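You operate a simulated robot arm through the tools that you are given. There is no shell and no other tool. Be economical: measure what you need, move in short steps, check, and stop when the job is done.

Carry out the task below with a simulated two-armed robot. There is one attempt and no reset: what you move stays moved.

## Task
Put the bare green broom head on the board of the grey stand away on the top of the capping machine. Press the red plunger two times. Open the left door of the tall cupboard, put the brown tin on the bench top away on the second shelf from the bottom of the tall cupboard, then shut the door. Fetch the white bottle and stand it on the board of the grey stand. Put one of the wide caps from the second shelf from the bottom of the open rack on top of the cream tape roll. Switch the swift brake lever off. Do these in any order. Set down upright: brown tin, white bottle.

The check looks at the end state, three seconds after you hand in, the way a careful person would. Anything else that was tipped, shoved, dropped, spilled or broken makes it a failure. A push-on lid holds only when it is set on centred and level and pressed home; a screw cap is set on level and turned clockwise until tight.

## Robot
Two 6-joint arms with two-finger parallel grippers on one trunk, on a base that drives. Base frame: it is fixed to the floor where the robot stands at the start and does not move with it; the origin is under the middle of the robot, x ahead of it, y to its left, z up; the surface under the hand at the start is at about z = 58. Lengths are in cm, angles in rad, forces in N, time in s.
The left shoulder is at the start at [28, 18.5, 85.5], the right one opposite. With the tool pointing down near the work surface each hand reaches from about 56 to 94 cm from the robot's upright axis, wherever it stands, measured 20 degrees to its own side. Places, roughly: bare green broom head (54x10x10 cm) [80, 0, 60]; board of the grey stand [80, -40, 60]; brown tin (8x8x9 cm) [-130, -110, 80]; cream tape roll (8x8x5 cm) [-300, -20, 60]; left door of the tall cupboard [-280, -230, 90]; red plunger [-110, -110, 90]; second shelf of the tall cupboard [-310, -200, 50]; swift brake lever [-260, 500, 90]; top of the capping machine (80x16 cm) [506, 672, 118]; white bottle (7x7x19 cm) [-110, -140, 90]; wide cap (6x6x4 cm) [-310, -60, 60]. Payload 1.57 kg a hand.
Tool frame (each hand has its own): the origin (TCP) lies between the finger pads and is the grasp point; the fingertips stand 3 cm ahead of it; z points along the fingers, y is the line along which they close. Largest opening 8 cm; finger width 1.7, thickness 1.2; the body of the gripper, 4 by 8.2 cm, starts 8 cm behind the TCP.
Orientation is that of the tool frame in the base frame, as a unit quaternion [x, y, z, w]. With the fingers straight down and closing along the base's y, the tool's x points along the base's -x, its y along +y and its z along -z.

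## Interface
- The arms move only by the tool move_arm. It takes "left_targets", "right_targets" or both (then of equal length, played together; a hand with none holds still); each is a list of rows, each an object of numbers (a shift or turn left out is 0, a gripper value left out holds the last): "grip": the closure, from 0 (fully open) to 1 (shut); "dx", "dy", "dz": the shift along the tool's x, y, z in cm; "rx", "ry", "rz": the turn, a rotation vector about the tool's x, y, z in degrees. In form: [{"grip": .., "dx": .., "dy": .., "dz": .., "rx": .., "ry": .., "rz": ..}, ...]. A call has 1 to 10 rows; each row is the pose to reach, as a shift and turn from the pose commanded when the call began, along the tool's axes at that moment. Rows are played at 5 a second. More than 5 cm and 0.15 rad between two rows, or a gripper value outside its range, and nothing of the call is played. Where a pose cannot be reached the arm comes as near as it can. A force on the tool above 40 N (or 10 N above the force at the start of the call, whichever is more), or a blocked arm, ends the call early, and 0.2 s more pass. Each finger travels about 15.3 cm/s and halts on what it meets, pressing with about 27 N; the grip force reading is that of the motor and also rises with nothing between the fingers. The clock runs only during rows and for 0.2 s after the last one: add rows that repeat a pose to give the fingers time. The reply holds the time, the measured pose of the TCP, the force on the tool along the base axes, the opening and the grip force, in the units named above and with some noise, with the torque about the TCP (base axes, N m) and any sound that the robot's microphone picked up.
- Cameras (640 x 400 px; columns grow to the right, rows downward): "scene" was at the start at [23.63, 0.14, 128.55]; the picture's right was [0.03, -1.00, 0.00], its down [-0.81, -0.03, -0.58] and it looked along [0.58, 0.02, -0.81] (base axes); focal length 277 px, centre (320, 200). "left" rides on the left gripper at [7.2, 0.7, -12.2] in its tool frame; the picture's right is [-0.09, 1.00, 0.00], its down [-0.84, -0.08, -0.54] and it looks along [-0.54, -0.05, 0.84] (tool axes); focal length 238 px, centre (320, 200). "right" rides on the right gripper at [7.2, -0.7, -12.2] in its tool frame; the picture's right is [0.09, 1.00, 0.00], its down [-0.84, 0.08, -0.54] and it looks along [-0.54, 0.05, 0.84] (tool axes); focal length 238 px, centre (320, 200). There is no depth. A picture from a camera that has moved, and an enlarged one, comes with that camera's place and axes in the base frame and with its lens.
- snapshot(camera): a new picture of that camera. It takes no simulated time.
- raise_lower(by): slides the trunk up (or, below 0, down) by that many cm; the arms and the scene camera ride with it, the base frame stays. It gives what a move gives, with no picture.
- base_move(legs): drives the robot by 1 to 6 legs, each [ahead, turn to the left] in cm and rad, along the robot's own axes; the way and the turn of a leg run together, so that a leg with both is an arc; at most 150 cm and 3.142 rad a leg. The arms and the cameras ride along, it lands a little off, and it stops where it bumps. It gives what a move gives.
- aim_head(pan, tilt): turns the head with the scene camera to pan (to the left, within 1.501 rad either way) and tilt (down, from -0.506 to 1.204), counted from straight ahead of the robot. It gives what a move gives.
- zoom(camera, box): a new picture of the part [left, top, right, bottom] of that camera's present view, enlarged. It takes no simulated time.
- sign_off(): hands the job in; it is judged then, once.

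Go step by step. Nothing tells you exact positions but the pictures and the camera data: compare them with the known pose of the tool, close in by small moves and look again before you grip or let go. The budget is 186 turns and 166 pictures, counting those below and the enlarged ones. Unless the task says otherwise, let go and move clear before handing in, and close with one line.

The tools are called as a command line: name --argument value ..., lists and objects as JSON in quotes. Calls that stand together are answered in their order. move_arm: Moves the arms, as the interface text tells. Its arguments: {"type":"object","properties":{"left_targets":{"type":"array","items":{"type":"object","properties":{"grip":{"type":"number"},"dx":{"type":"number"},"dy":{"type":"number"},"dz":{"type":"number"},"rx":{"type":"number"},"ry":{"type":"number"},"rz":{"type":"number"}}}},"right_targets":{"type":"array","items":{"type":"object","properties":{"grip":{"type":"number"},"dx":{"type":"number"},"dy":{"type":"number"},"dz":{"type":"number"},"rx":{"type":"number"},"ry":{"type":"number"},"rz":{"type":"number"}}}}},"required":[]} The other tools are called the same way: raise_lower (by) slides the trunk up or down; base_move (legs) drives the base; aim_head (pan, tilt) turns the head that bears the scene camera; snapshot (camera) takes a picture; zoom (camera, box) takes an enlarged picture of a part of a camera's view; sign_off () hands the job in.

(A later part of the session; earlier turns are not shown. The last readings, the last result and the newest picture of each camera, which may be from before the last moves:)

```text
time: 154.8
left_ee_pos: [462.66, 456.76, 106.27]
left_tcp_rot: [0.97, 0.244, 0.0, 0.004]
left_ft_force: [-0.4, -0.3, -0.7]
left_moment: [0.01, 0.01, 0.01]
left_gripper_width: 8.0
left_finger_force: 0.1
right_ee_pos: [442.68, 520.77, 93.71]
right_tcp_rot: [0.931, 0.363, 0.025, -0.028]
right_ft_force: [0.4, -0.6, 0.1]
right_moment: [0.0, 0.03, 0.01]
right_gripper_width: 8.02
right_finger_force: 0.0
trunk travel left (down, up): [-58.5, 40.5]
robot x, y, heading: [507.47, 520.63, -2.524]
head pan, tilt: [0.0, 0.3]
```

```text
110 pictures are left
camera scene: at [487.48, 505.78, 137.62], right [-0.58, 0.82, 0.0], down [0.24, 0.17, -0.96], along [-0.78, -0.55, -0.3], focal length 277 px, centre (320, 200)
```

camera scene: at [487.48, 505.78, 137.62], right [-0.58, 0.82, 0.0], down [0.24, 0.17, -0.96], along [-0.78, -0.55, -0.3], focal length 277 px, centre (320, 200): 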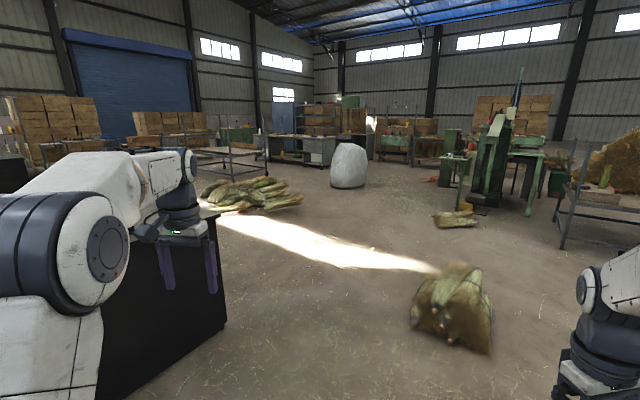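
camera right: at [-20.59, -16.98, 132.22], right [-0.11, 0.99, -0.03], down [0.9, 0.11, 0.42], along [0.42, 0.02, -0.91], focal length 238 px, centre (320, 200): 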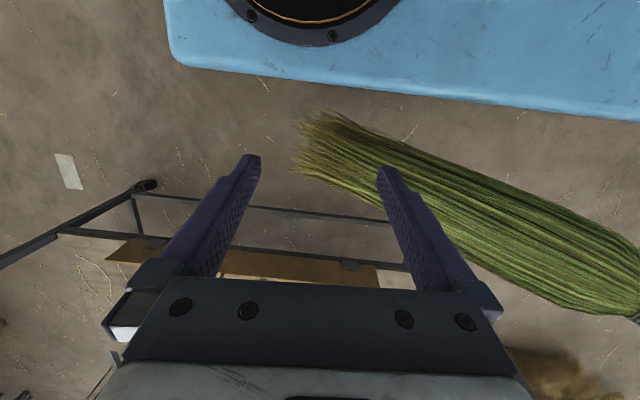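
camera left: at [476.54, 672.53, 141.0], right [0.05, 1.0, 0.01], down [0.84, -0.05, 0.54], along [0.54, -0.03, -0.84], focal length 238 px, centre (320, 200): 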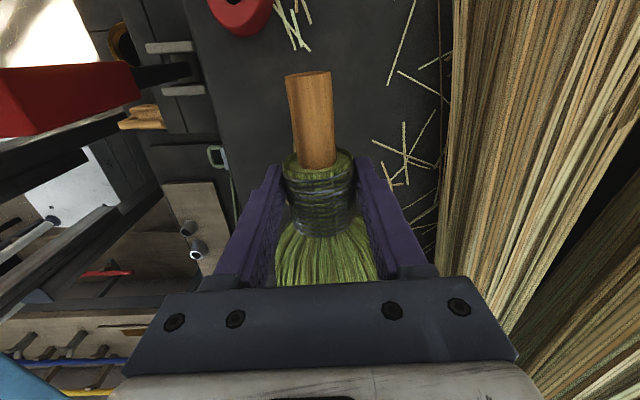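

The way west runs between pile, bag and green machine. I drive back along my path and on to about (-60,325).

base_move --legs '[[0, -0.045], [100, 0], [100, 0], [0, -0.235], [106, 0], [106, 0]]'

aim_head --pan -0.3 --tilt 0.3

snapshot --camera "scene"

```text
time: 176.1
left_ee_pos: [79.27, 293.11, 106.37]
left_tcp_rot: [0.994, 0.111, -0.002, 0.003]
left_ft_force: [-0.5, 0.7, 0.3]
left_moment: [-0.01, 0.04, -0.02]
left_gripper_width: 8.0
left_finger_force: 0.0
right_ee_pos: [77.12, 360.15, 93.74]
right_tcp_rot: [0.972, 0.233, 0.029, -0.025]
right_ft_force: [0.1, 0.6, -0.4]
right_moment: [-0.02, 0.01, 0.02]
right_gripper_width: 7.99
right_finger_force: 0.1
trunk travel left (down, up): [-58.5, 40.5]
robot x, y, heading: [140.05, 342.27, -2.798]
head pan, tilt: [0.0, 0.3]
```

```text
time: 176.9
left_ee_pos: [79.16, 293.07, 106.4]
left_tcp_rot: [0.994, 0.11, -0.001, 0.004]
left_ft_force: [0.5, -0.1, -0.1]
left_moment: [0.03, 0.04, -0.02]
left_gripper_width: 8.02
left_finger_force: 0.1
right_ee_pos: [77.15, 360.17, 93.66]
right_tcp_rot: [0.972, 0.233, 0.029, -0.025]
right_ft_force: [-0.8, -0.1, 0.0]
right_moment: [0.02, -0.02, 0.01]
right_gripper_width: 8.02
right_finger_force: 0.1
trunk travel left (down, up): [-58.5, 40.5]
robot x, y, heading: [139.88, 342.23, -2.798]
head pan, tilt: [-0.3, 0.3]
```

```text
109 pictures are left
camera scene: at [115.8, 336.42, 137.63], right [-0.04, 1.0, 0.0], down [0.3, 0.01, -0.96], along [-0.95, -0.04, -0.3], focal length 277 px, centre (320, 200)
```

scene: 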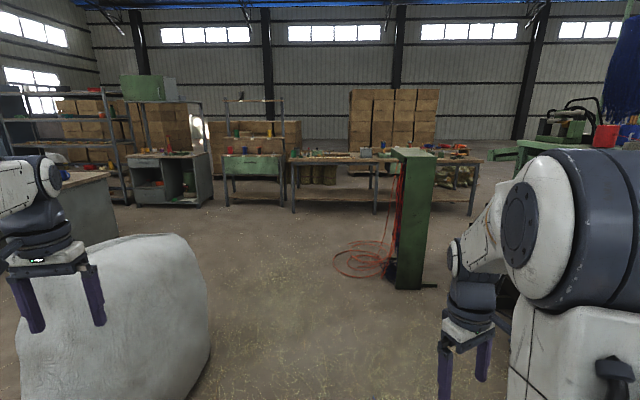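

The lever's spot is at the front edge of the long table, near its far end. I pass between the bag and the red cable coil, then turn north along the table.

base_move --legs '[[0, -0.173], [130, 0], [129, 0], [0, -0.572], [81, 0], [0, -1.1]]'

aim_head --pan 0.3 --tilt 0.4

snapshot --camera "scene"

```text
time: 198.5
left_ee_pos: [-223.97, 400.51, 106.29]
left_tcp_rot: [-0.692, 0.722, 0.004, -0.001]
left_ft_force: [-0.5, -0.1, 0.2]
left_moment: [0.01, 0.03, 0.05]
left_gripper_width: 7.99
left_finger_force: 0.1
right_ee_pos: [-158.67, 385.28, 93.66]
right_tcp_rot: [0.776, -0.629, 0.038, 0.008]
right_ft_force: [1.1, 0.3, 0.6]
right_moment: [-0.01, -0.01, 0.0]
right_gripper_width: 7.98
right_finger_force: 0.1
trunk travel left (down, up): [-58.5, 40.5]
robot x, y, heading: [-192.28, 329.1, 1.65]
head pan, tilt: [-0.3, 0.3]
```

```text
time: 199.5
left_ee_pos: [-223.88, 400.71, 106.47]
left_tcp_rot: [-0.692, 0.722, 0.004, -0.001]
left_ft_force: [0.1, 0.1, 0.6]
left_moment: [0.02, 0.0, 0.01]
left_gripper_width: 8.03
left_finger_force: 0.0
right_ee_pos: [-158.7, 385.26, 93.64]
right_tcp_rot: [0.776, -0.63, 0.037, 0.008]
right_ft_force: [-0.2, 0.5, 0.2]
right_moment: [-0.06, 0.01, -0.01]
right_gripper_width: 8.03
right_finger_force: 0.0
trunk travel left (down, up): [-58.5, 40.5]
robot x, y, heading: [-192.04, 328.88, 1.648]
head pan, tilt: [0.3, 0.4]
```

```text
108 pictures are left
camera scene: at [-196.57, 353.74, 136.7], right [0.93, 0.37, 0.0], down [0.14, -0.36, -0.92], along [-0.34, 0.86, -0.39], focal length 277 px, centre (320, 200)
```

scene: 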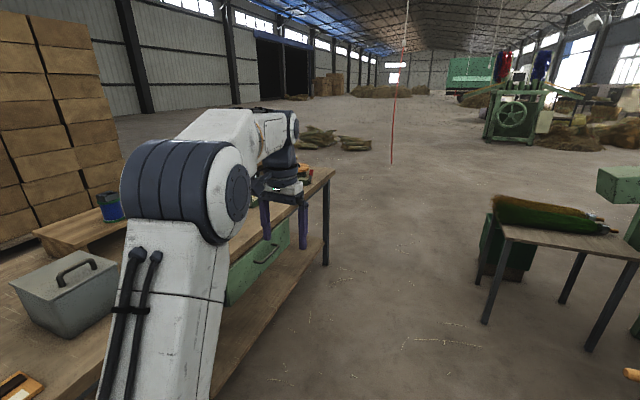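

The aisle is clear. I drive north beside the table to the lever's height and look left.

base_move --legs '[[0, -0.08], [82, 0], [60, 0]]'

raise_lower --by 20

aim_head --pan 1.4 --tilt 0.7

snapshot --camera "scene"

```text
time: 207.4
left_ee_pos: [-220.63, 543.95, 106.46]
left_tcp_rot: [-0.67, 0.742, 0.004, -0.001]
left_ft_force: [-0.4, -0.2, 0.3]
left_moment: [-0.01, -0.01, 0.01]
left_gripper_width: 7.98
left_finger_force: 0.0
right_ee_pos: [-156.28, 524.87, 93.68]
right_tcp_rot: [0.757, -0.652, 0.037, 0.009]
right_ft_force: [-0.6, -0.3, 0.3]
right_moment: [0.02, 0.0, -0.01]
right_gripper_width: 8.0
right_finger_force: 0.1
trunk travel left (down, up): [-58.5, 40.5]
robot x, y, heading: [-193.18, 470.86, 1.588]
head pan, tilt: [0.3, 0.4]
```

```text
time: 209.5
left_ee_pos: [-220.57, 543.95, 126.35]
left_tcp_rot: [-0.671, 0.742, 0.004, -0.001]
left_ft_force: [0.6, -0.2, 0.0]
left_moment: [0.01, 0.0, 0.02]
left_gripper_width: 8.0
left_finger_force: 0.1
right_ee_pos: [-156.31, 524.78, 113.57]
right_tcp_rot: [0.757, -0.652, 0.037, 0.009]
right_ft_force: [0.0, 0.1, 0.5]
right_moment: [0.02, 0.0, 0.02]
right_gripper_width: 7.99
right_finger_force: 0.0
trunk travel left (down, up): [-78.5, 20.5]
robot x, y, heading: [-192.8, 470.7, 1.59]
head pan, tilt: [0.3, 0.4]
```

```text
time: 210.9
left_ee_pos: [-220.67, 544.05, 126.39]
left_tcp_rot: [-0.67, 0.742, 0.004, -0.001]
left_ft_force: [0.5, -0.1, 0.0]
left_moment: [0.01, -0.03, 0.0]
left_gripper_width: 7.99
left_finger_force: 0.0
right_ee_pos: [-156.35, 524.75, 113.71]
right_tcp_rot: [0.757, -0.653, 0.037, 0.009]
right_ft_force: [1.4, 0.3, -0.1]
right_moment: [0.01, -0.01, 0.02]
right_gripper_width: 8.0
right_finger_force: 0.1
trunk travel left (down, up): [-78.5, 20.5]
robot x, y, heading: [-192.84, 470.85, 1.593]
head pan, tilt: [1.4, 0.7]
```

```text
107 pictures are left
camera scene: at [-201.49, 488.1, 154.02], right [0.15, 0.99, 0.0], down [0.64, -0.1, -0.77], along [-0.76, 0.12, -0.64], focal length 277 px, centre (320, 200)
```

scene: 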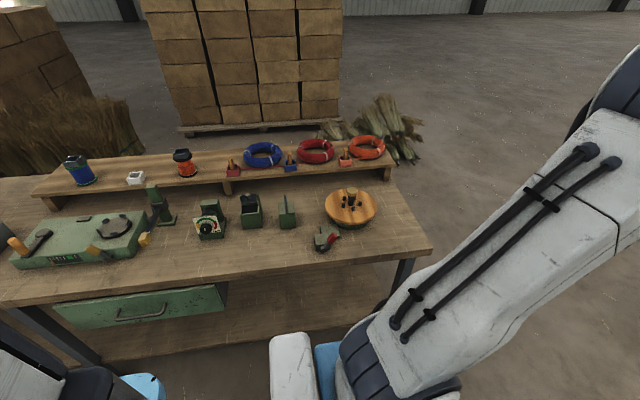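

I see the table: a round wooden swift and a small green block with a red lever in front of it. I zoom in on that.

zoom --camera "scene" --box '[280, 170, 400, 260]'

zoom --camera "scene" --box '[0, 140, 300, 280]'

```text
4.44 times, centred on (340, 215) of scene
camera zoom: at [-201.49, 488.1, 154.02], right [0.15, 0.99, 0.0], down [0.64, -0.1, -0.77], along [-0.76, 0.12, -0.64], focal length 1231 px, centre (231, 133)
```

zoom: 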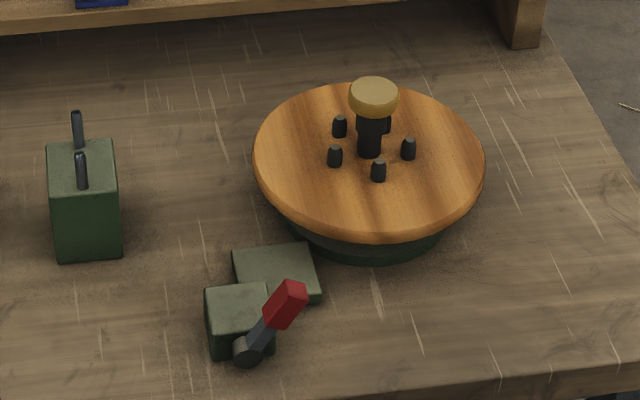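

```text
2.13 times, centred on (150, 210) of scene
camera zoom: at [-201.49, 488.1, 154.02], right [0.15, 0.99, 0.0], down [0.64, -0.1, -0.77], along [-0.76, 0.12, -0.64], focal length 591 px, centre (683, 179)
```

zoom: 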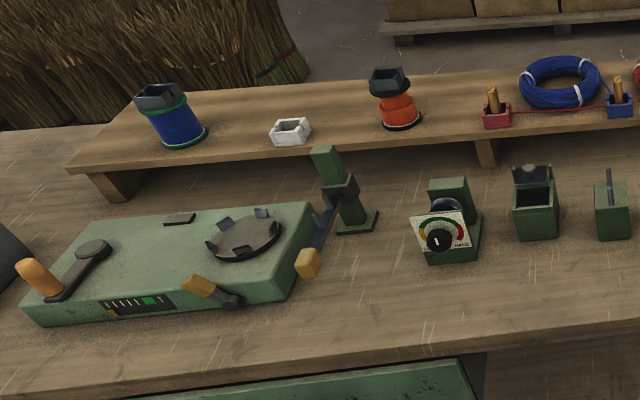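

The red brake lever sits on the small green block's front face: pivot about (-260,498.5,83.6), handle tip about (-260,502,90), leaning right. I turn to face the table.

base_move --legs '[[0, 1.55]]'

aim_head --pan -0.35 --tilt 0.9

snapshot --camera "scene"

snapshot --camera "right"

```text
time: 215.1
left_ee_pos: [-266.57, 444.56, 126.39]
left_tcp_rot: [0.998, -0.058, -0.002, 0.004]
left_ft_force: [0.7, -0.1, 0.2]
left_moment: [-0.02, 0.03, -0.05]
left_gripper_width: 8.0
left_finger_force: 0.0
right_ee_pos: [-246.42, 508.49, 113.69]
right_tcp_rot: [0.997, 0.067, 0.033, -0.02]
right_ft_force: [1.1, 0.5, 0.8]
right_moment: [0.0, -0.02, -0.01]
right_gripper_width: 8.02
right_finger_force: 0.0
trunk travel left (down, up): [-78.5, 20.5]
robot x, y, heading: [-193.37, 471.33, -3.136]
head pan, tilt: [1.4, 0.7]
```

```text
time: 216.8
left_ee_pos: [-266.52, 444.51, 126.39]
left_tcp_rot: [0.998, -0.058, -0.002, 0.003]
left_ft_force: [-1.2, 0.2, 0.5]
left_moment: [0.01, 0.01, 0.01]
left_gripper_width: 8.0
left_finger_force: 0.1
right_ee_pos: [-246.54, 508.46, 113.8]
right_tcp_rot: [0.997, 0.066, 0.033, -0.02]
right_ft_force: [-1.4, 0.5, -0.5]
right_moment: [0.02, -0.01, 0.03]
right_gripper_width: 8.01
right_finger_force: 0.0
trunk travel left (down, up): [-78.5, 20.5]
robot x, y, heading: [-192.75, 470.9, -3.136]
head pan, tilt: [-0.351, 0.901]
```

```text
104 pictures are left
camera scene: at [-215.91, 473.26, 152.4], right [0.34, 0.94, 0.0], down [0.74, -0.26, -0.62], along [-0.58, 0.21, -0.78], focal length 277 px, centre (320, 200)
```

scene: 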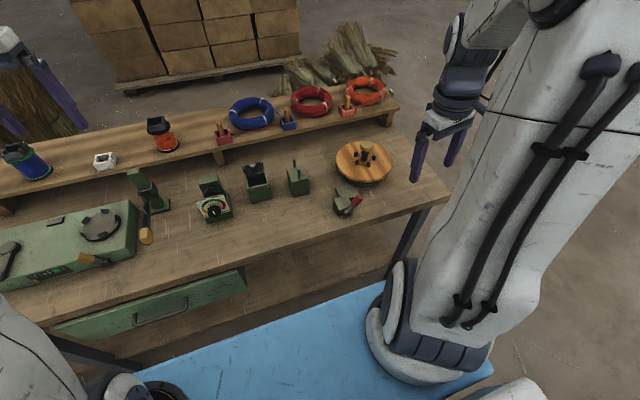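

```text
103 pictures are left
camera right: at [-240.21, 509.56, 126.37], right [0.22, -0.97, -0.03], down [-0.85, -0.21, 0.48], along [-0.47, -0.08, -0.88], focal length 238 px, centre (320, 200)
```

right: 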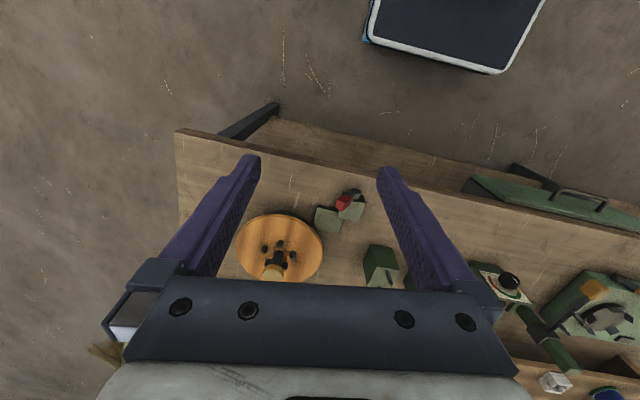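

zoom --camera "right" --box '[290, 170, 400, 250]'

zoom --camera "scene" --box '[300, 160, 400, 230]'

```text
5.00 times, centred on (345, 210) of right
camera zoom: at [-240.21, 509.56, 126.37], right [0.22, -0.97, -0.03], down [-0.85, -0.21, 0.48], along [-0.47, -0.08, -0.88], focal length 1192 px, centre (195, 150)
```

zoom: 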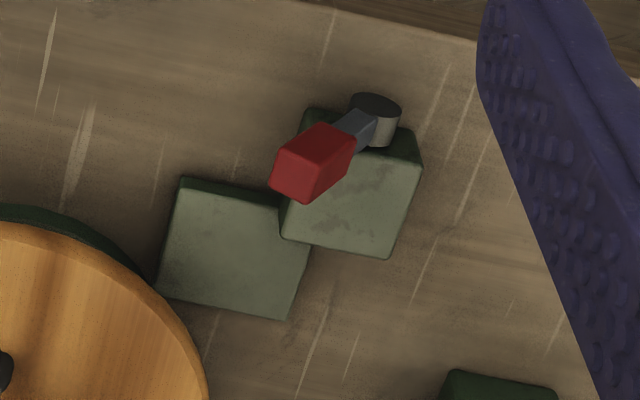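

```text
5.71 times, centred on (350, 195) of scene
camera zoom: at [-215.91, 473.26, 152.4], right [0.34, 0.94, 0.0], down [0.74, -0.26, -0.62], along [-0.58, 0.21, -0.78], focal length 1583 px, centre (149, 229)
```

zoom: 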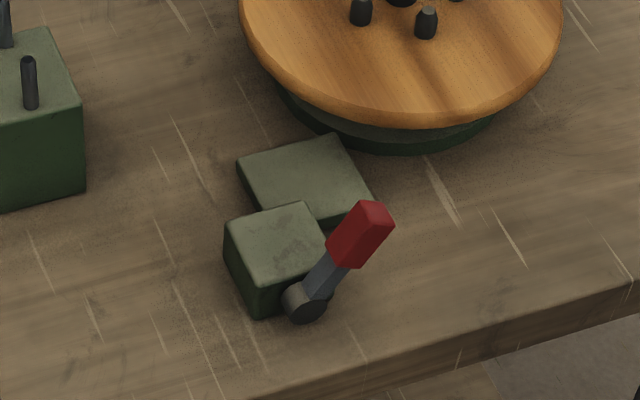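

I triangulate the lever: pivot (-261,498.5,81.3), tip (-261.3,502.6,88), so it leans right 32° and swings in y. I bring the closed right fingers to its right side, still above.

move_arm --right_targets '[{"grip": 1, "dx": -3.2, "dz": 3}, {"dx": -6.4, "dz": 6}, {"dx": -9.6, "dz": 9}, {"dx": -12.8, "dz": 12}, {"dx": -16, "dy": -0.3, "dz": 15}, {"dx": -16, "dy": -0.3, "dz": 17.8}]'

snapshot --camera "right"

zoom --camera "scene" --box '[280, 120, 440, 230]'

```text
time: 218.2
left_ee_pos: [-266.63, 444.5, 126.27]
left_tcp_rot: [0.998, -0.057, -0.002, 0.004]
left_ft_force: [0.6, -0.5, 0.7]
left_moment: [0.0, 0.01, 0.0]
left_gripper_width: 8.03
left_finger_force: 0.1
right_ee_pos: [-261.39, 507.63, 94.87]
right_tcp_rot: [0.997, 0.067, 0.031, -0.021]
right_ft_force: [0.4, 0.2, 0.0]
right_moment: [-0.01, 0.0, -0.01]
right_gripper_width: 0.0
right_finger_force: 21.1
trunk travel left (down, up): [-78.5, 20.5]
robot x, y, heading: [-192.75, 470.89, -3.137]
head pan, tilt: [-0.351, 0.901]
```

```text
100 pictures are left
camera right: at [-255.04, 508.77, 107.46], right [0.22, -0.97, -0.03], down [-0.85, -0.21, 0.48], along [-0.48, -0.08, -0.88], focal length 238 px, centre (320, 200)
```

right: 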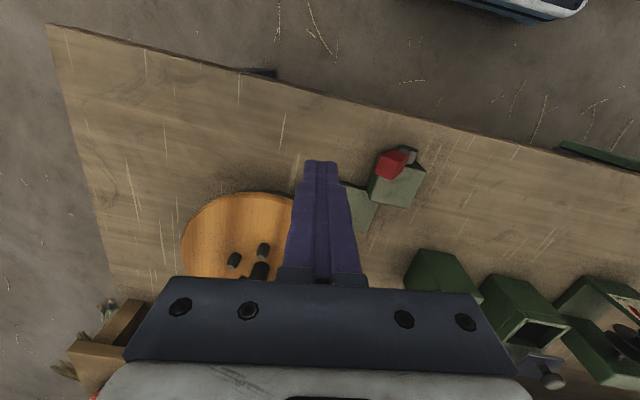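

```text
3.64 times, centred on (360, 175) of scene
camera zoom: at [-215.92, 473.27, 152.4], right [0.34, 0.94, 0.0], down [0.74, -0.27, -0.62], along [-0.58, 0.21, -0.78], focal length 1007 px, centre (174, 291)
```

zoom: 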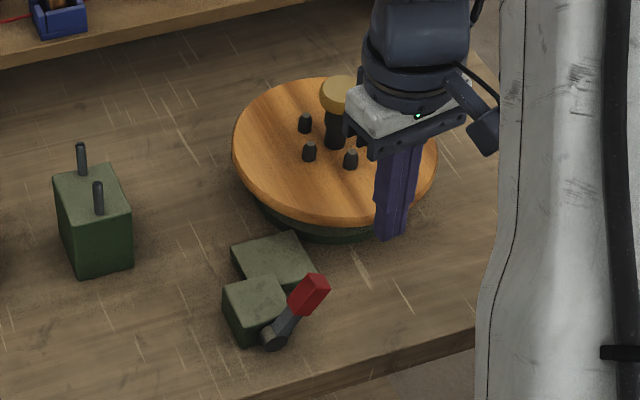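

Aligned in x. I lower beside the lever and push it left (−y) in small steps.

move_arm --right_targets '[{"dz": 3.5}, {"dz": 7.2}, {"dz": 7.2, "dy": 2, "dx": -0.2}, {"dz": 7.2, "dy": 4, "dx": -0.5}, {"dz": 7.2, "dy": 6, "dx": -0.7}, {"dz": 7.2, "dy": 7.5, "dx": -0.9}, {"dz": 7.2, "dy": 9, "dx": -1.1}]'

zoom --camera "scene" --box '[280, 120, 440, 230]'

```text
time: 219.8
left_ee_pos: [-266.62, 444.5, 126.41]
left_tcp_rot: [0.998, -0.058, -0.002, 0.003]
left_ft_force: [-0.3, 0.5, -0.4]
left_moment: [-0.02, -0.02, 0.0]
left_gripper_width: 8.01
left_finger_force: 0.0
right_ee_pos: [-260.75, 498.72, 87.32]
right_tcp_rot: [0.997, 0.066, 0.032, -0.02]
right_ft_force: [0.4, 0.6, -0.3]
right_moment: [-0.01, 0.02, -0.01]
right_gripper_width: 0.0
right_finger_force: 21.5
trunk travel left (down, up): [-78.5, 20.5]
robot x, y, heading: [-192.98, 470.91, -3.139]
head pan, tilt: [-0.351, 0.901]
```

```text
3.64 times, centred on (360, 175) of scene
camera zoom: at [-215.91, 473.27, 152.4], right [0.34, 0.94, 0.0], down [0.74, -0.27, -0.62], along [-0.58, 0.21, -0.78], focal length 1007 px, centre (174, 291)
```

zoom: 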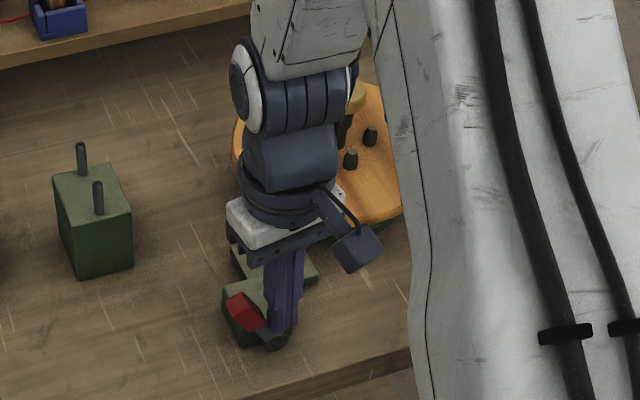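

The lever has flipped over to the left. I push slightly more to be sure it reaches its stop.

move_arm --right_targets '[{"dy": 1, "dx": -0.1}, {"dy": 2, "dx": -0.2}, {"dy": 3, "dx": -0.3}]'

zoom --camera "scene" --box '[280, 120, 440, 230]'

```text
time: 220.3
left_ee_pos: [-266.6, 444.82, 126.38]
left_tcp_rot: [0.998, -0.059, -0.002, 0.004]
left_ft_force: [-1.0, -0.6, -0.3]
left_moment: [-0.01, -0.02, -0.04]
left_gripper_width: 7.99
left_finger_force: 0.0
right_ee_pos: [-260.69, 498.39, 87.26]
right_tcp_rot: [0.997, 0.063, 0.03, -0.021]
right_ft_force: [-1.4, 13.2, -2.9]
right_moment: [0.27, 0.0, -0.06]
right_gripper_width: 0.0
right_finger_force: 21.5
trunk travel left (down, up): [-78.5, 20.5]
robot x, y, heading: [-193.29, 471.06, -3.139]
head pan, tilt: [-0.351, 0.901]
stopped in row 2 (right hand): the force on the tool passed its limit at 48 N (the readings are from after the stop); the commanded pose is now the measured one
```

```text
3.64 times, centred on (360, 175) of scene
camera zoom: at [-215.93, 473.41, 152.38], right [0.34, 0.94, 0.0], down [0.74, -0.27, -0.62], along [-0.58, 0.21, -0.78], focal length 1007 px, centre (174, 291)
```

zoom: 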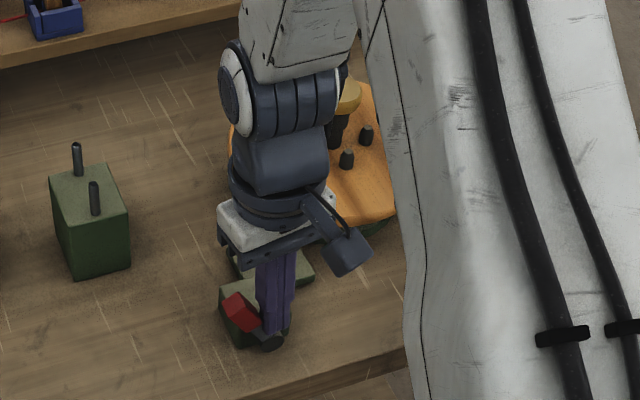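

It is against its left stop. I back the hand off and lift away.

move_arm --right_targets '[{"dy": -2}, {"dy": -4}, {"dy": -4, "dz": -4}, {"dy": -4, "dz": -8}, {"dy": -4, "dz": -12}, {"dy": -4, "dz": -16}, {"dy": -4, "dz": -20, "grip": 0}, {"dy": -4, "dz": -24, "dx": 4}]'

zoom --camera "scene" --box '[280, 120, 440, 230]'

```text
refused: row 8 steps farther than a row can; nothing moved
```

```text
3.64 times, centred on (360, 175) of scene
camera zoom: at [-215.93, 473.41, 152.38], right [0.34, 0.94, 0.0], down [0.74, -0.27, -0.62], along [-0.58, 0.21, -0.78], focal length 1007 px, centre (174, 291)
```

zoom: 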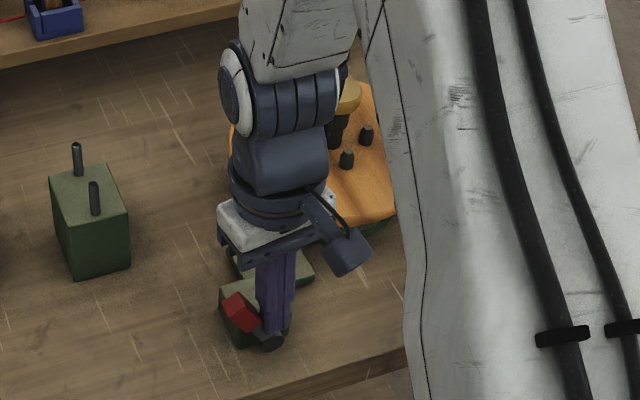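

move_arm --right_targets '[{"dy": -2}, {"dy": -4}, {"dy": -4, "dz": -4}, {"dy": -4, "dz": -8}, {"dy": -4, "dz": -12}, {"dy": -4, "dz": -16}, {"dy": -4, "dz": -20, "grip": 0}, {"dy": -4, "dz": -24, "dx": 2}]'

zoom --camera "scene" --box '[280, 120, 440, 230]'

```text
time: 222.1
left_ee_pos: [-266.77, 444.7, 126.35]
left_tcp_rot: [0.998, -0.058, -0.002, 0.003]
left_ft_force: [-0.7, 0.4, 0.3]
left_moment: [0.01, -0.01, -0.01]
left_gripper_width: 7.99
left_finger_force: 0.0
right_ee_pos: [-260.42, 500.93, 111.53]
right_tcp_rot: [0.997, 0.063, 0.031, -0.021]
right_ft_force: [0.2, 0.5, -0.8]
right_moment: [-0.02, -0.02, 0.03]
right_gripper_width: 8.02
right_finger_force: 0.1
trunk travel left (down, up): [-78.5, 20.5]
robot x, y, heading: [-193.31, 471.22, -3.14]
head pan, tilt: [-0.351, 0.901]
```

```text
3.64 times, centred on (360, 175) of scene
camera zoom: at [-215.94, 473.33, 152.39], right [0.34, 0.94, 0.0], down [0.74, -0.27, -0.62], along [-0.58, 0.21, -0.78], focal length 1007 px, centre (174, 291)
```

zoom: 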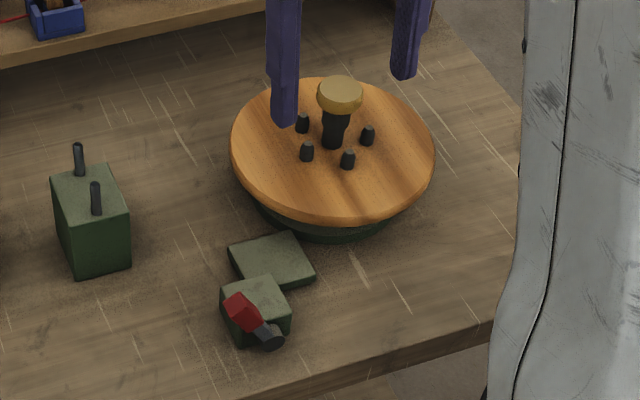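

The lever is switched over. Next I turn south and look down the aisle to the open rack and cupboard.

base_move --legs '[[-20, 0], [0, 1.57]]'

aim_head --pan -0.1 --tilt 0.3

snapshot --camera "scene"

```text
time: 226.1
left_ee_pos: [-201.47, 399.48, 128.03]
left_tcp_rot: [0.916, 0.401, 0.006, 0.035]
left_ft_force: [-0.6, 0.1, -0.1]
left_moment: [0.08, -0.09, -0.03]
left_gripper_width: 8.0
left_finger_force: 0.0
right_ee_pos: [-243.21, 436.53, 109.46]
right_tcp_rot: [0.86, 0.509, 0.019, -0.002]
right_ft_force: [-0.6, -0.2, 0.6]
right_moment: [0.05, -0.01, -0.04]
right_gripper_width: 8.0
right_finger_force: 0.1
trunk travel left (down, up): [-78.5, 20.5]
robot x, y, heading: [-172.92, 466.24, -2.229]
head pan, tilt: [-0.351, 0.901]
stopped in leg 2: the robot was blocked; the commanded pose is now the measured one
```

```text
time: 227.1
left_ee_pos: [-199.78, 397.98, 127.59]
left_tcp_rot: [0.914, 0.405, 0.003, 0.028]
left_ft_force: [-1.2, -0.1, -0.5]
left_moment: [-0.03, 0.01, 0.02]
left_gripper_width: 8.0
left_finger_force: 0.1
right_ee_pos: [-241.94, 435.11, 109.98]
right_tcp_rot: [0.859, 0.512, 0.017, -0.009]
right_ft_force: [0.4, -0.6, -0.6]
right_moment: [0.0, 0.0, 0.02]
right_gripper_width: 8.02
right_finger_force: 0.0
trunk travel left (down, up): [-78.5, 20.5]
robot x, y, heading: [-173.02, 466.16, -2.229]
head pan, tilt: [-0.099, 0.3]
```

```text
94 pictures are left
camera scene: at [-188.89, 446.88, 157.62], right [-0.73, 0.69, 0.0], down [0.2, 0.22, -0.95], along [-0.66, -0.69, -0.3], focal length 277 px, centre (320, 200)
```

scene: 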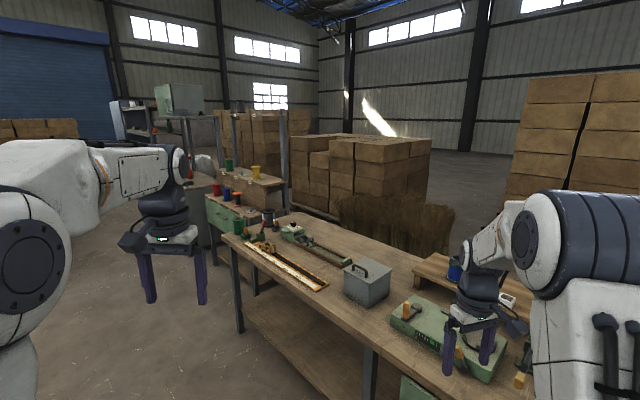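

The rear touched something (the small table behind). I creep forward, then finish the turn.

base_move --legs '[[15, 0], [20, 0.4], [0, 0.25]]'

aim_head --pan 0.1 --tilt 0.3

snapshot --camera "scene"

aim_head --pan 1.5 --tilt 0.4

snapshot --camera "scene"

```text
time: 230.6
left_ee_pos: [-170.51, 365.77, 127.5]
left_tcp_rot: [0.735, 0.677, 0.013, 0.025]
left_ft_force: [-0.5, -0.6, 0.3]
left_moment: [0.01, -0.02, -0.04]
left_gripper_width: 8.01
left_finger_force: 0.0
right_ee_pos: [-226.49, 369.64, 110.04]
right_tcp_rot: [0.647, 0.762, 0.012, -0.015]
right_ft_force: [0.2, 0.0, -0.2]
right_moment: [0.04, -0.02, 0.02]
right_gripper_width: 8.02
right_finger_force: 0.2
trunk travel left (down, up): [-78.5, 20.5]
robot x, y, heading: [-191.12, 436.44, -1.573]
head pan, tilt: [-0.099, 0.3]
```

```text
time: 231.3
left_ee_pos: [-170.45, 365.83, 127.63]
left_tcp_rot: [0.735, 0.677, 0.013, 0.025]
left_ft_force: [-0.2, -0.9, -0.3]
left_moment: [0.04, 0.01, 0.01]
left_gripper_width: 8.03
left_finger_force: 0.1
right_ee_pos: [-226.56, 369.69, 109.97]
right_tcp_rot: [0.647, 0.762, 0.013, -0.014]
right_ft_force: [-0.2, -0.3, 0.0]
right_moment: [0.01, 0.0, 0.01]
right_gripper_width: 8.02
right_finger_force: 0.0
trunk travel left (down, up): [-78.5, 20.5]
robot x, y, heading: [-191.04, 436.67, -1.57]
head pan, tilt: [0.099, 0.3]
```

```text
93 pictures are left
camera scene: at [-189.87, 411.04, 157.62], right [-1.0, -0.1, 0.0], down [-0.03, 0.29, -0.96], along [0.09, -0.95, -0.3], focal length 277 px, centre (320, 200)
```

scene: 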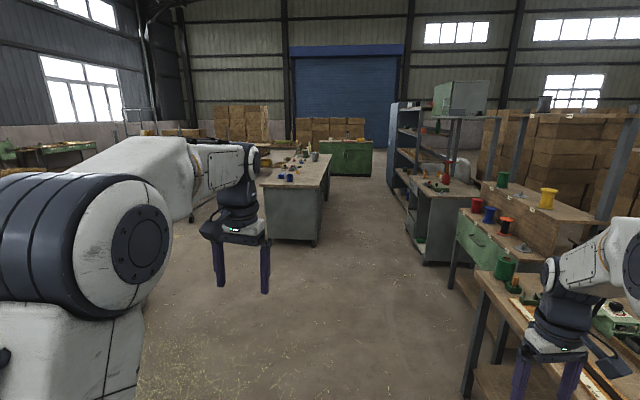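

```text
time: 232.8
left_ee_pos: [-170.62, 365.78, 127.57]
left_tcp_rot: [0.735, 0.677, 0.012, 0.025]
left_ft_force: [-0.8, 0.1, 0.4]
left_moment: [0.03, -0.01, -0.02]
left_gripper_width: 7.99
left_finger_force: 0.1
right_ee_pos: [-226.51, 369.67, 109.95]
right_tcp_rot: [0.647, 0.762, 0.014, -0.014]
right_ft_force: [-0.5, 0.0, -0.1]
right_moment: [0.0, 0.0, 0.0]
right_gripper_width: 8.02
right_finger_force: 0.1
trunk travel left (down, up): [-78.5, 20.5]
robot x, y, heading: [-191.24, 436.54, -1.563]
head pan, tilt: [1.499, 0.4]
```

```text
92 pictures are left
camera scene: at [-181.56, 419.67, 156.7], right [-0.07, -1.0, 0.0], down [-0.39, 0.03, -0.92], along [0.92, -0.07, -0.39], focal length 277 px, centre (320, 200)
```

scene: 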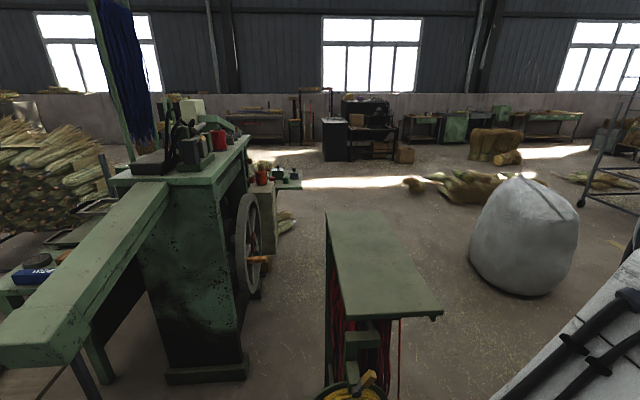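

The aisle between bench (west edge x≈-155) and racks (front x≈-275) is free. I drive down it, then look at the rack and cupboard.

base_move --legs '[[0, -0.06], [150, 0], [150, 0], [80, 0]]'

aim_head --pan -0.8 --tilt 0.5

snapshot --camera "scene"

aim_head --pan 0.3 --tilt 0.5

snapshot --camera "scene"

```text
time: 251.7
left_ee_pos: [-187.05, -16.06, 127.54]
left_tcp_rot: [0.747, 0.664, 0.012, 0.026]
left_ft_force: [0.2, -0.6, -0.1]
left_moment: [-0.02, -0.02, 0.0]
left_gripper_width: 8.02
left_finger_force: 0.0
right_ee_pos: [-242.8, -10.33, 110.11]
right_tcp_rot: [0.66, 0.751, 0.013, -0.015]
right_ft_force: [0.0, 0.0, -0.2]
right_moment: [-0.02, -0.02, -0.02]
right_gripper_width: 8.01
right_finger_force: 0.0
trunk travel left (down, up): [-78.5, 20.5]
robot x, y, heading: [-205.18, 54.87, -1.604]
head pan, tilt: [1.499, 0.4]
```

```text
time: 253.8
left_ee_pos: [-187.14, -16.02, 127.58]
left_tcp_rot: [0.747, 0.664, 0.012, 0.026]
left_ft_force: [0.1, -1.6, -0.5]
left_moment: [0.02, -0.03, -0.01]
left_gripper_width: 8.01
left_finger_force: 0.0
right_ee_pos: [-242.78, -10.33, 109.98]
right_tcp_rot: [0.661, 0.75, 0.014, -0.014]
right_ft_force: [-0.8, 0.3, 0.8]
right_moment: [-0.02, 0.01, 0.0]
right_gripper_width: 7.98
right_finger_force: 0.0
trunk travel left (down, up): [-78.5, 20.5]
robot x, y, heading: [-205.15, 55.04, -1.602]
head pan, tilt: [-0.799, 0.499]
```

```text
91 pictures are left
camera scene: at [-212.17, 33.02, 155.79], right [-0.67, 0.74, 0.0], down [0.35, 0.32, -0.88], along [-0.65, -0.59, -0.48], focal length 277 px, centre (320, 200)
```

scene: 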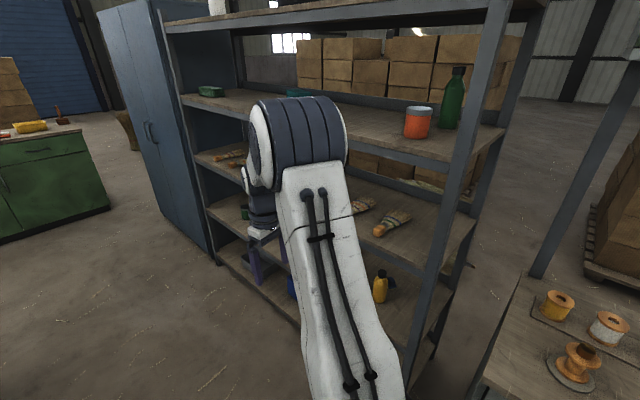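

```text
time: 255.1
left_ee_pos: [-186.9, -15.93, 127.61]
left_tcp_rot: [0.747, 0.664, 0.013, 0.025]
left_ft_force: [0.5, 0.5, 0.0]
left_moment: [-0.05, -0.01, 0.0]
left_gripper_width: 7.96
left_finger_force: 0.0
right_ee_pos: [-242.96, -10.28, 109.96]
right_tcp_rot: [0.66, 0.751, 0.013, -0.014]
right_ft_force: [0.2, -0.4, 0.4]
right_moment: [0.0, 0.0, 0.04]
right_gripper_width: 7.98
right_finger_force: 0.0
trunk travel left (down, up): [-78.5, 20.5]
robot x, y, heading: [-205.16, 55.44, -1.603]
head pan, tilt: [0.3, 0.499]
```

```text
90 pictures are left
camera scene: at [-203.05, 30.36, 155.78], right [-0.96, -0.26, 0.0], down [-0.13, 0.46, -0.88], along [0.23, -0.85, -0.48], focal length 277 px, centre (320, 200)
```

scene: 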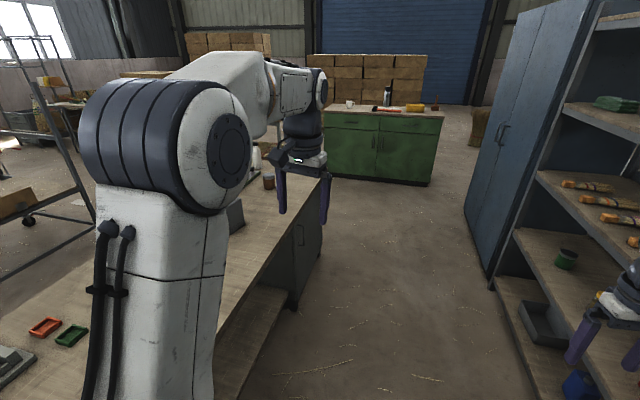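

I see the open rack (several shelves) and the tall blue cupboard beyond. Before facing the rack I pitch both hands to point forward and pull them in a little.

move_arm --left_targets '[{"dx": 1, "ry": -8.5}, {"dx": 2, "ry": -17}, {"dx": 3, "ry": -25.5}, {"dx": 4, "ry": -34}, {"dx": 5, "ry": -42.5}, {"dx": 6, "ry": -51}, {"dx": 6, "ry": -59.5}, {"dx": 6, "ry": -68}, {"dx": 6, "ry": -76.5}, {"dx": 6, "ry": -85}]' --right_targets '[{"dx": 0, "ry": -8.5}, {"dx": 0, "ry": -17}, {"dx": 0, "ry": -25.5}, {"dx": 0, "ry": -34}, {"dx": 0, "ry": -42.5}, {"dx": 0, "ry": -51}, {"dx": 0, "ry": -59.5}, {"dx": 0, "ry": -68}, {"dx": 0, "ry": -76.5}, {"dx": 0, "ry": -85}]'

snapshot --camera "scene"

```text
time: 257.3
left_ee_pos: [-186.19, -16.6, 130.1]
left_tcp_rot: [0.559, 0.473, -0.496, 0.467]
left_ft_force: [0.4, 0.2, 0.1]
left_moment: [0.0, 0.02, 0.0]
left_gripper_width: 8.01
left_finger_force: 0.1
left hand out of reach, approached as far as the arm can: row 6, 7, 8, 9, 10
right_ee_pos: [-244.94, -11.71, 112.77]
right_tcp_rot: [0.497, 0.563, -0.433, 0.499]
right_ft_force: [-0.3, 0.5, -0.1]
right_moment: [-0.03, 0.05, -0.01]
right_gripper_width: 7.98
right_finger_force: 0.2
right hand out of reach, approached as far as the arm can: row 9, 10
trunk travel left (down, up): [-78.5, 20.5]
robot x, y, heading: [-205.37, 55.38, -1.603]
head pan, tilt: [0.3, 0.499]
```

```text
89 pictures are left
camera scene: at [-203.06, 30.31, 155.76], right [-0.96, -0.26, 0.0], down [-0.13, 0.46, -0.88], along [0.23, -0.85, -0.48], focal length 277 px, centre (320, 200)
```

scene: 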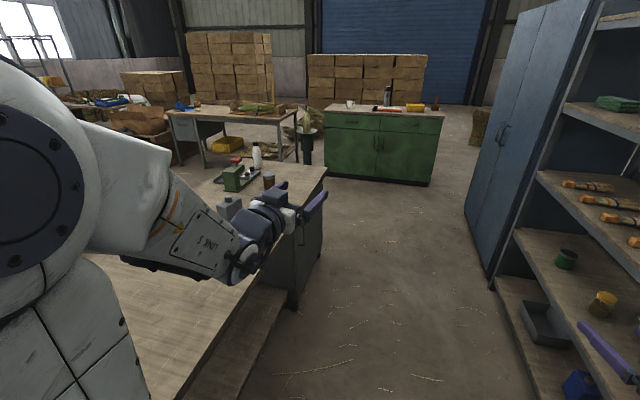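

Now I bring the right hand inward, drive down to y≈-42 and turn to face the rack.

move_arm --right_targets '[{"dy": 4}, {"dy": 8}, {"dy": 12}]'

base_move --legs '[[0, 0.06], [97, 0], [0, -1.59]]'

aim_head --pan 0.0 --tilt 0.65

snapshot --camera "scene"

```text
time: 258.1
left_ee_pos: [-186.28, -16.59, 130.22]
left_tcp_rot: [0.559, 0.472, -0.496, 0.467]
left_ft_force: [0.2, -0.5, 0.0]
left_moment: [0.02, -0.03, 0.01]
left_gripper_width: 7.98
left_finger_force: 0.0
right_ee_pos: [-237.83, -13.25, 116.5]
right_tcp_rot: [0.498, 0.562, -0.433, 0.498]
right_ft_force: [1.3, 0.6, 0.0]
right_moment: [-0.04, 0.01, 0.03]
right_gripper_width: 7.98
right_finger_force: 0.0
right hand out of reach, approached as far as the arm can: row 1, 2, 3
trunk travel left (down, up): [-78.5, 20.5]
robot x, y, heading: [-205.04, 54.89, -1.607]
head pan, tilt: [0.3, 0.499]
```

```text
time: 267.6
left_ee_pos: [-272.8, -66.03, 130.17]
left_tcp_rot: [0.731, -0.041, -0.681, -0.002]
left_ft_force: [-0.1, -1.1, 0.1]
left_moment: [-0.02, -0.04, 0.01]
left_gripper_width: 8.01
left_finger_force: 0.0
right_ee_pos: [-272.12, -14.53, 116.38]
right_tcp_rot: [0.749, 0.066, -0.656, 0.063]
right_ft_force: [-0.2, 0.3, -0.3]
right_moment: [0.0, 0.01, -0.02]
right_gripper_width: 8.0
right_finger_force: 0.1
trunk travel left (down, up): [-78.5, 20.5]
robot x, y, heading: [-201.99, -43.36, -3.124]
head pan, tilt: [0.3, 0.499]
```

```text
time: 268.4
left_ee_pos: [-272.74, -65.99, 130.21]
left_tcp_rot: [0.731, -0.042, -0.681, -0.002]
left_ft_force: [-1.2, -0.1, 0.0]
left_moment: [-0.01, 0.01, 0.01]
left_gripper_width: 8.01
left_finger_force: 0.1
right_ee_pos: [-272.13, -14.65, 116.55]
right_tcp_rot: [0.749, 0.066, -0.656, 0.064]
right_ft_force: [0.5, 0.5, -0.2]
right_moment: [-0.02, 0.02, -0.02]
right_gripper_width: 7.99
right_finger_force: 0.0
trunk travel left (down, up): [-78.5, 20.5]
robot x, y, heading: [-202.38, -43.23, -3.124]
head pan, tilt: [0.0, 0.649]
```

```text
88 pictures are left
camera scene: at [-226.35, -43.91, 154.45], right [-0.02, 1.0, 0.0], down [0.6, 0.01, -0.8], along [-0.8, -0.02, -0.6], focal length 277 px, centre (320, 200)
```

scene: 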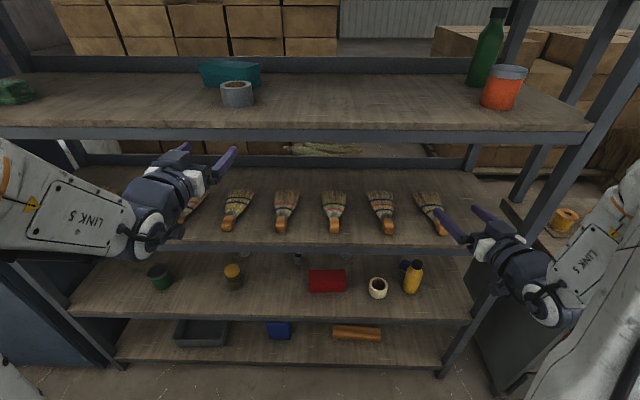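

I face the rack: the second shelf from the bottom carries a green thing, an amber jar, a red box, the cream roll and a yellow bottle. I lower the trunk to see it better.

raise_lower --by -40

aim_head --pan 0.0 --tilt 0.6

snapshot --camera "scene"

zoom --camera "scene" --box '[100, 130, 520, 330]'

```text
time: 272.2
left_ee_pos: [-272.65, -66.07, 90.1]
left_tcp_rot: [0.73, -0.04, -0.682, -0.002]
left_ft_force: [-0.4, 0.0, 0.4]
left_moment: [0.01, 0.02, 0.05]
left_gripper_width: 8.03
left_finger_force: 0.1
right_ee_pos: [-272.07, -14.6, 76.4]
right_tcp_rot: [0.749, 0.065, -0.656, 0.063]
right_ft_force: [-0.3, 0.5, -0.5]
right_moment: [0.0, -0.01, 0.02]
right_gripper_width: 8.0
right_finger_force: 0.0
trunk travel left (down, up): [-38.5, 60.5]
robot x, y, heading: [-201.8, -43.3, -3.12]
head pan, tilt: [0.0, 0.649]
```

```text
time: 272.8
left_ee_pos: [-272.72, -66.11, 90.11]
left_tcp_rot: [0.731, -0.041, -0.681, -0.001]
left_ft_force: [0.9, -0.9, 0.2]
left_moment: [0.0, 0.01, 0.0]
left_gripper_width: 7.98
left_finger_force: 0.1
right_ee_pos: [-272.15, -14.52, 76.34]
right_tcp_rot: [0.749, 0.066, -0.656, 0.063]
right_ft_force: [0.4, 0.0, 0.0]
right_moment: [0.02, -0.01, -0.01]
right_gripper_width: 8.01
right_finger_force: 0.1
trunk travel left (down, up): [-38.5, 60.5]
robot x, y, heading: [-202.5, -43.34, -3.124]
head pan, tilt: [0.0, 0.6]
```

```text
87 pictures are left
camera scene: at [-226.5, -43.91, 114.87], right [-0.02, 1.0, 0.0], down [0.57, 0.01, -0.82], along [-0.82, -0.02, -0.57], focal length 277 px, centre (320, 200)
```

scene: 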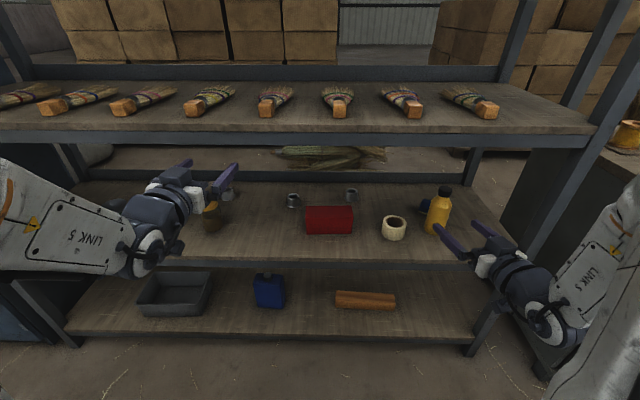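

```text
1.52 times, centred on (310, 230) of scene
camera zoom: at [-226.5, -43.91, 114.87], right [-0.02, 1.0, 0.0], down [0.57, 0.01, -0.82], along [-0.82, -0.02, -0.57], focal length 422 px, centre (335, 154)
```

zoom: 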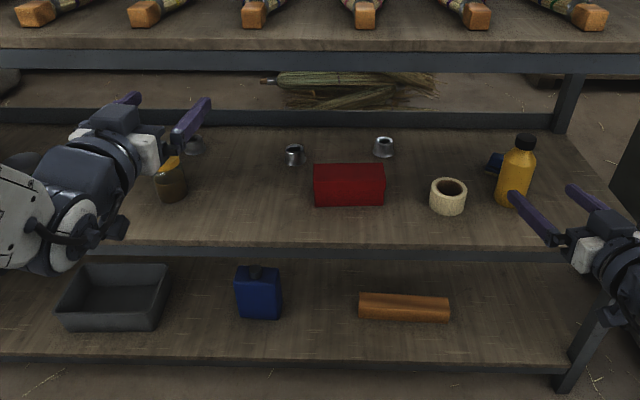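

The wide caps are the grey metal ones: cap A at about (-308,-56), cap B at (-311,-34); the cream roll at about (-295,-21). The red box is in between in front. I re-pose: the right hand pitched about 40° down, left hand folded down out of the way.

move_arm --left_targets '[{"dx": -0.5, "dy": 0.4, "dz": -1, "ry": 8.2}, {"dx": -1, "dy": 0.8, "dz": -2, "ry": 16.4}, {"dx": -1.5, "dy": 1.2, "dz": -3, "ry": 24.6}, {"dx": -2, "dy": 1.6, "dz": -4, "ry": 32.8}, {"dx": -2.5, "dy": 2, "dz": -5, "ry": 41}, {"dx": -3, "dy": 2.4, "dz": -6, "ry": 49.2}, {"dx": -3.5, "dy": 2.8, "dz": -7, "ry": 57.4}, {"dx": -4, "dy": 3.2, "dz": -8, "ry": 65.6}, {"dx": -4.5, "dy": 3.6, "dz": -9, "ry": 73.8}, {"dx": -5, "dy": 4, "dz": -10, "ry": 82}]' --right_targets '[{"dx": -0.3, "dy": 2.7, "dz": -0.6, "ry": 3.3}, {"dx": -0.6, "dy": 5.4, "dz": -1.2, "ry": 6.6}, {"dx": -0.9, "dy": 8.1, "dz": -1.8, "ry": 9.9}, {"dx": -1.2, "dy": 10.8, "dz": -2.4, "ry": 13.2}, {"dx": -1.5, "dy": 13.5, "dz": -3, "ry": 16.5}, {"dx": -1.8, "dy": 16.2, "dz": -3.6, "ry": 19.8}, {"dx": -2.1, "dy": 18.9, "dz": -4.2, "ry": 23.1}, {"dx": -2.4, "dy": 21.6, "dz": -4.8, "ry": 26.4}, {"dx": -2.6, "dy": 24.3, "dz": -5.4, "ry": 29.7}, {"dx": -2.7, "dy": 26.8, "dz": -5.6, "ry": 33}]'

snapshot --camera "scene"

```text
time: 275.0
left_ee_pos: [-263.31, -70.44, 96.02]
left_tcp_rot: [0.999, -0.031, -0.035, 0.026]
left_ft_force: [0.1, 0.7, 1.5]
left_moment: [-0.02, 0.0, 0.03]
left_gripper_width: 8.0
left_finger_force: 0.0
right_ee_pos: [-263.81, -34.9, 80.26]
right_tcp_rot: [0.913, 0.091, -0.393, 0.055]
right_ft_force: [-0.6, 0.0, -0.1]
right_moment: [-0.05, 0.01, 0.02]
right_gripper_width: 8.0
right_finger_force: 0.1
right hand out of reach, approached as far as the arm can: row 1, 2, 3, 4, 5, 6, 7, 8, 9, 10
trunk travel left (down, up): [-38.5, 60.5]
robot x, y, heading: [-202.01, -43.32, -3.123]
head pan, tilt: [0.0, 0.6]
```

```text
85 pictures are left
camera scene: at [-226.48, -43.91, 114.88], right [-0.02, 1.0, 0.0], down [0.56, 0.01, -0.83], along [-0.82, -0.02, -0.56], focal length 277 px, centre (320, 200)
```

scene: 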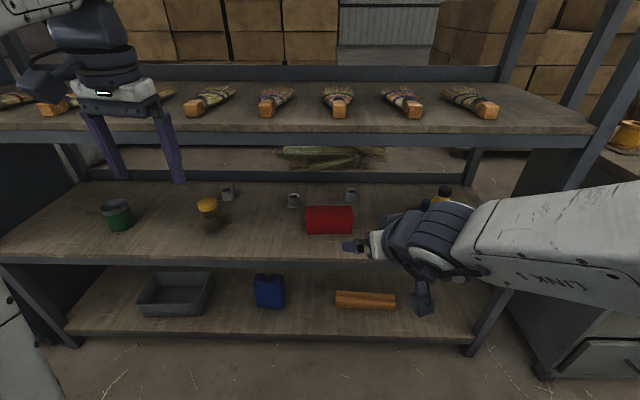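

The right arm can't fold that far left up close. Cap B (y≈-34) suits the right hand better; I zoom on the caps and roll.

zoom --camera "scene" --box '[260, 170, 440, 260]'

snapshot --camera "right"

```text
3.56 times, centred on (350, 215) of scene
camera zoom: at [-226.48, -43.91, 114.88], right [-0.02, 1.0, 0.0], down [0.56, 0.01, -0.83], along [-0.82, -0.02, -0.56], focal length 985 px, centre (213, 147)
```

zoom: 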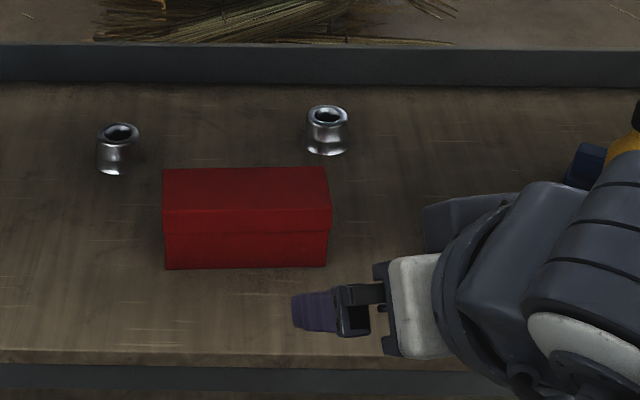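

```text
83 pictures are left
camera right: at [-250.44, -31.31, 83.42], right [0.27, -0.96, -0.04], down [-0.16, -0.09, 0.98], along [-0.95, -0.26, -0.18], focal length 238 px, centre (320, 200)
```

right: 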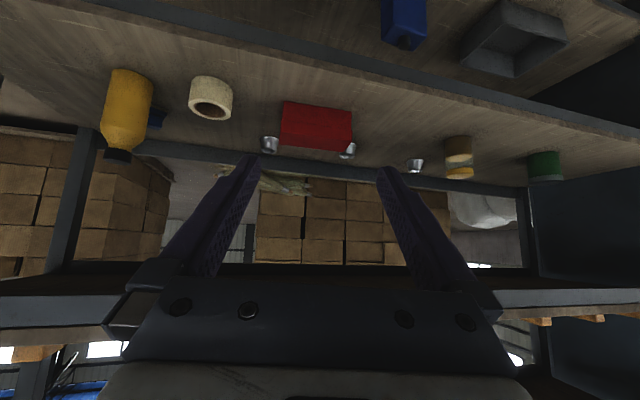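

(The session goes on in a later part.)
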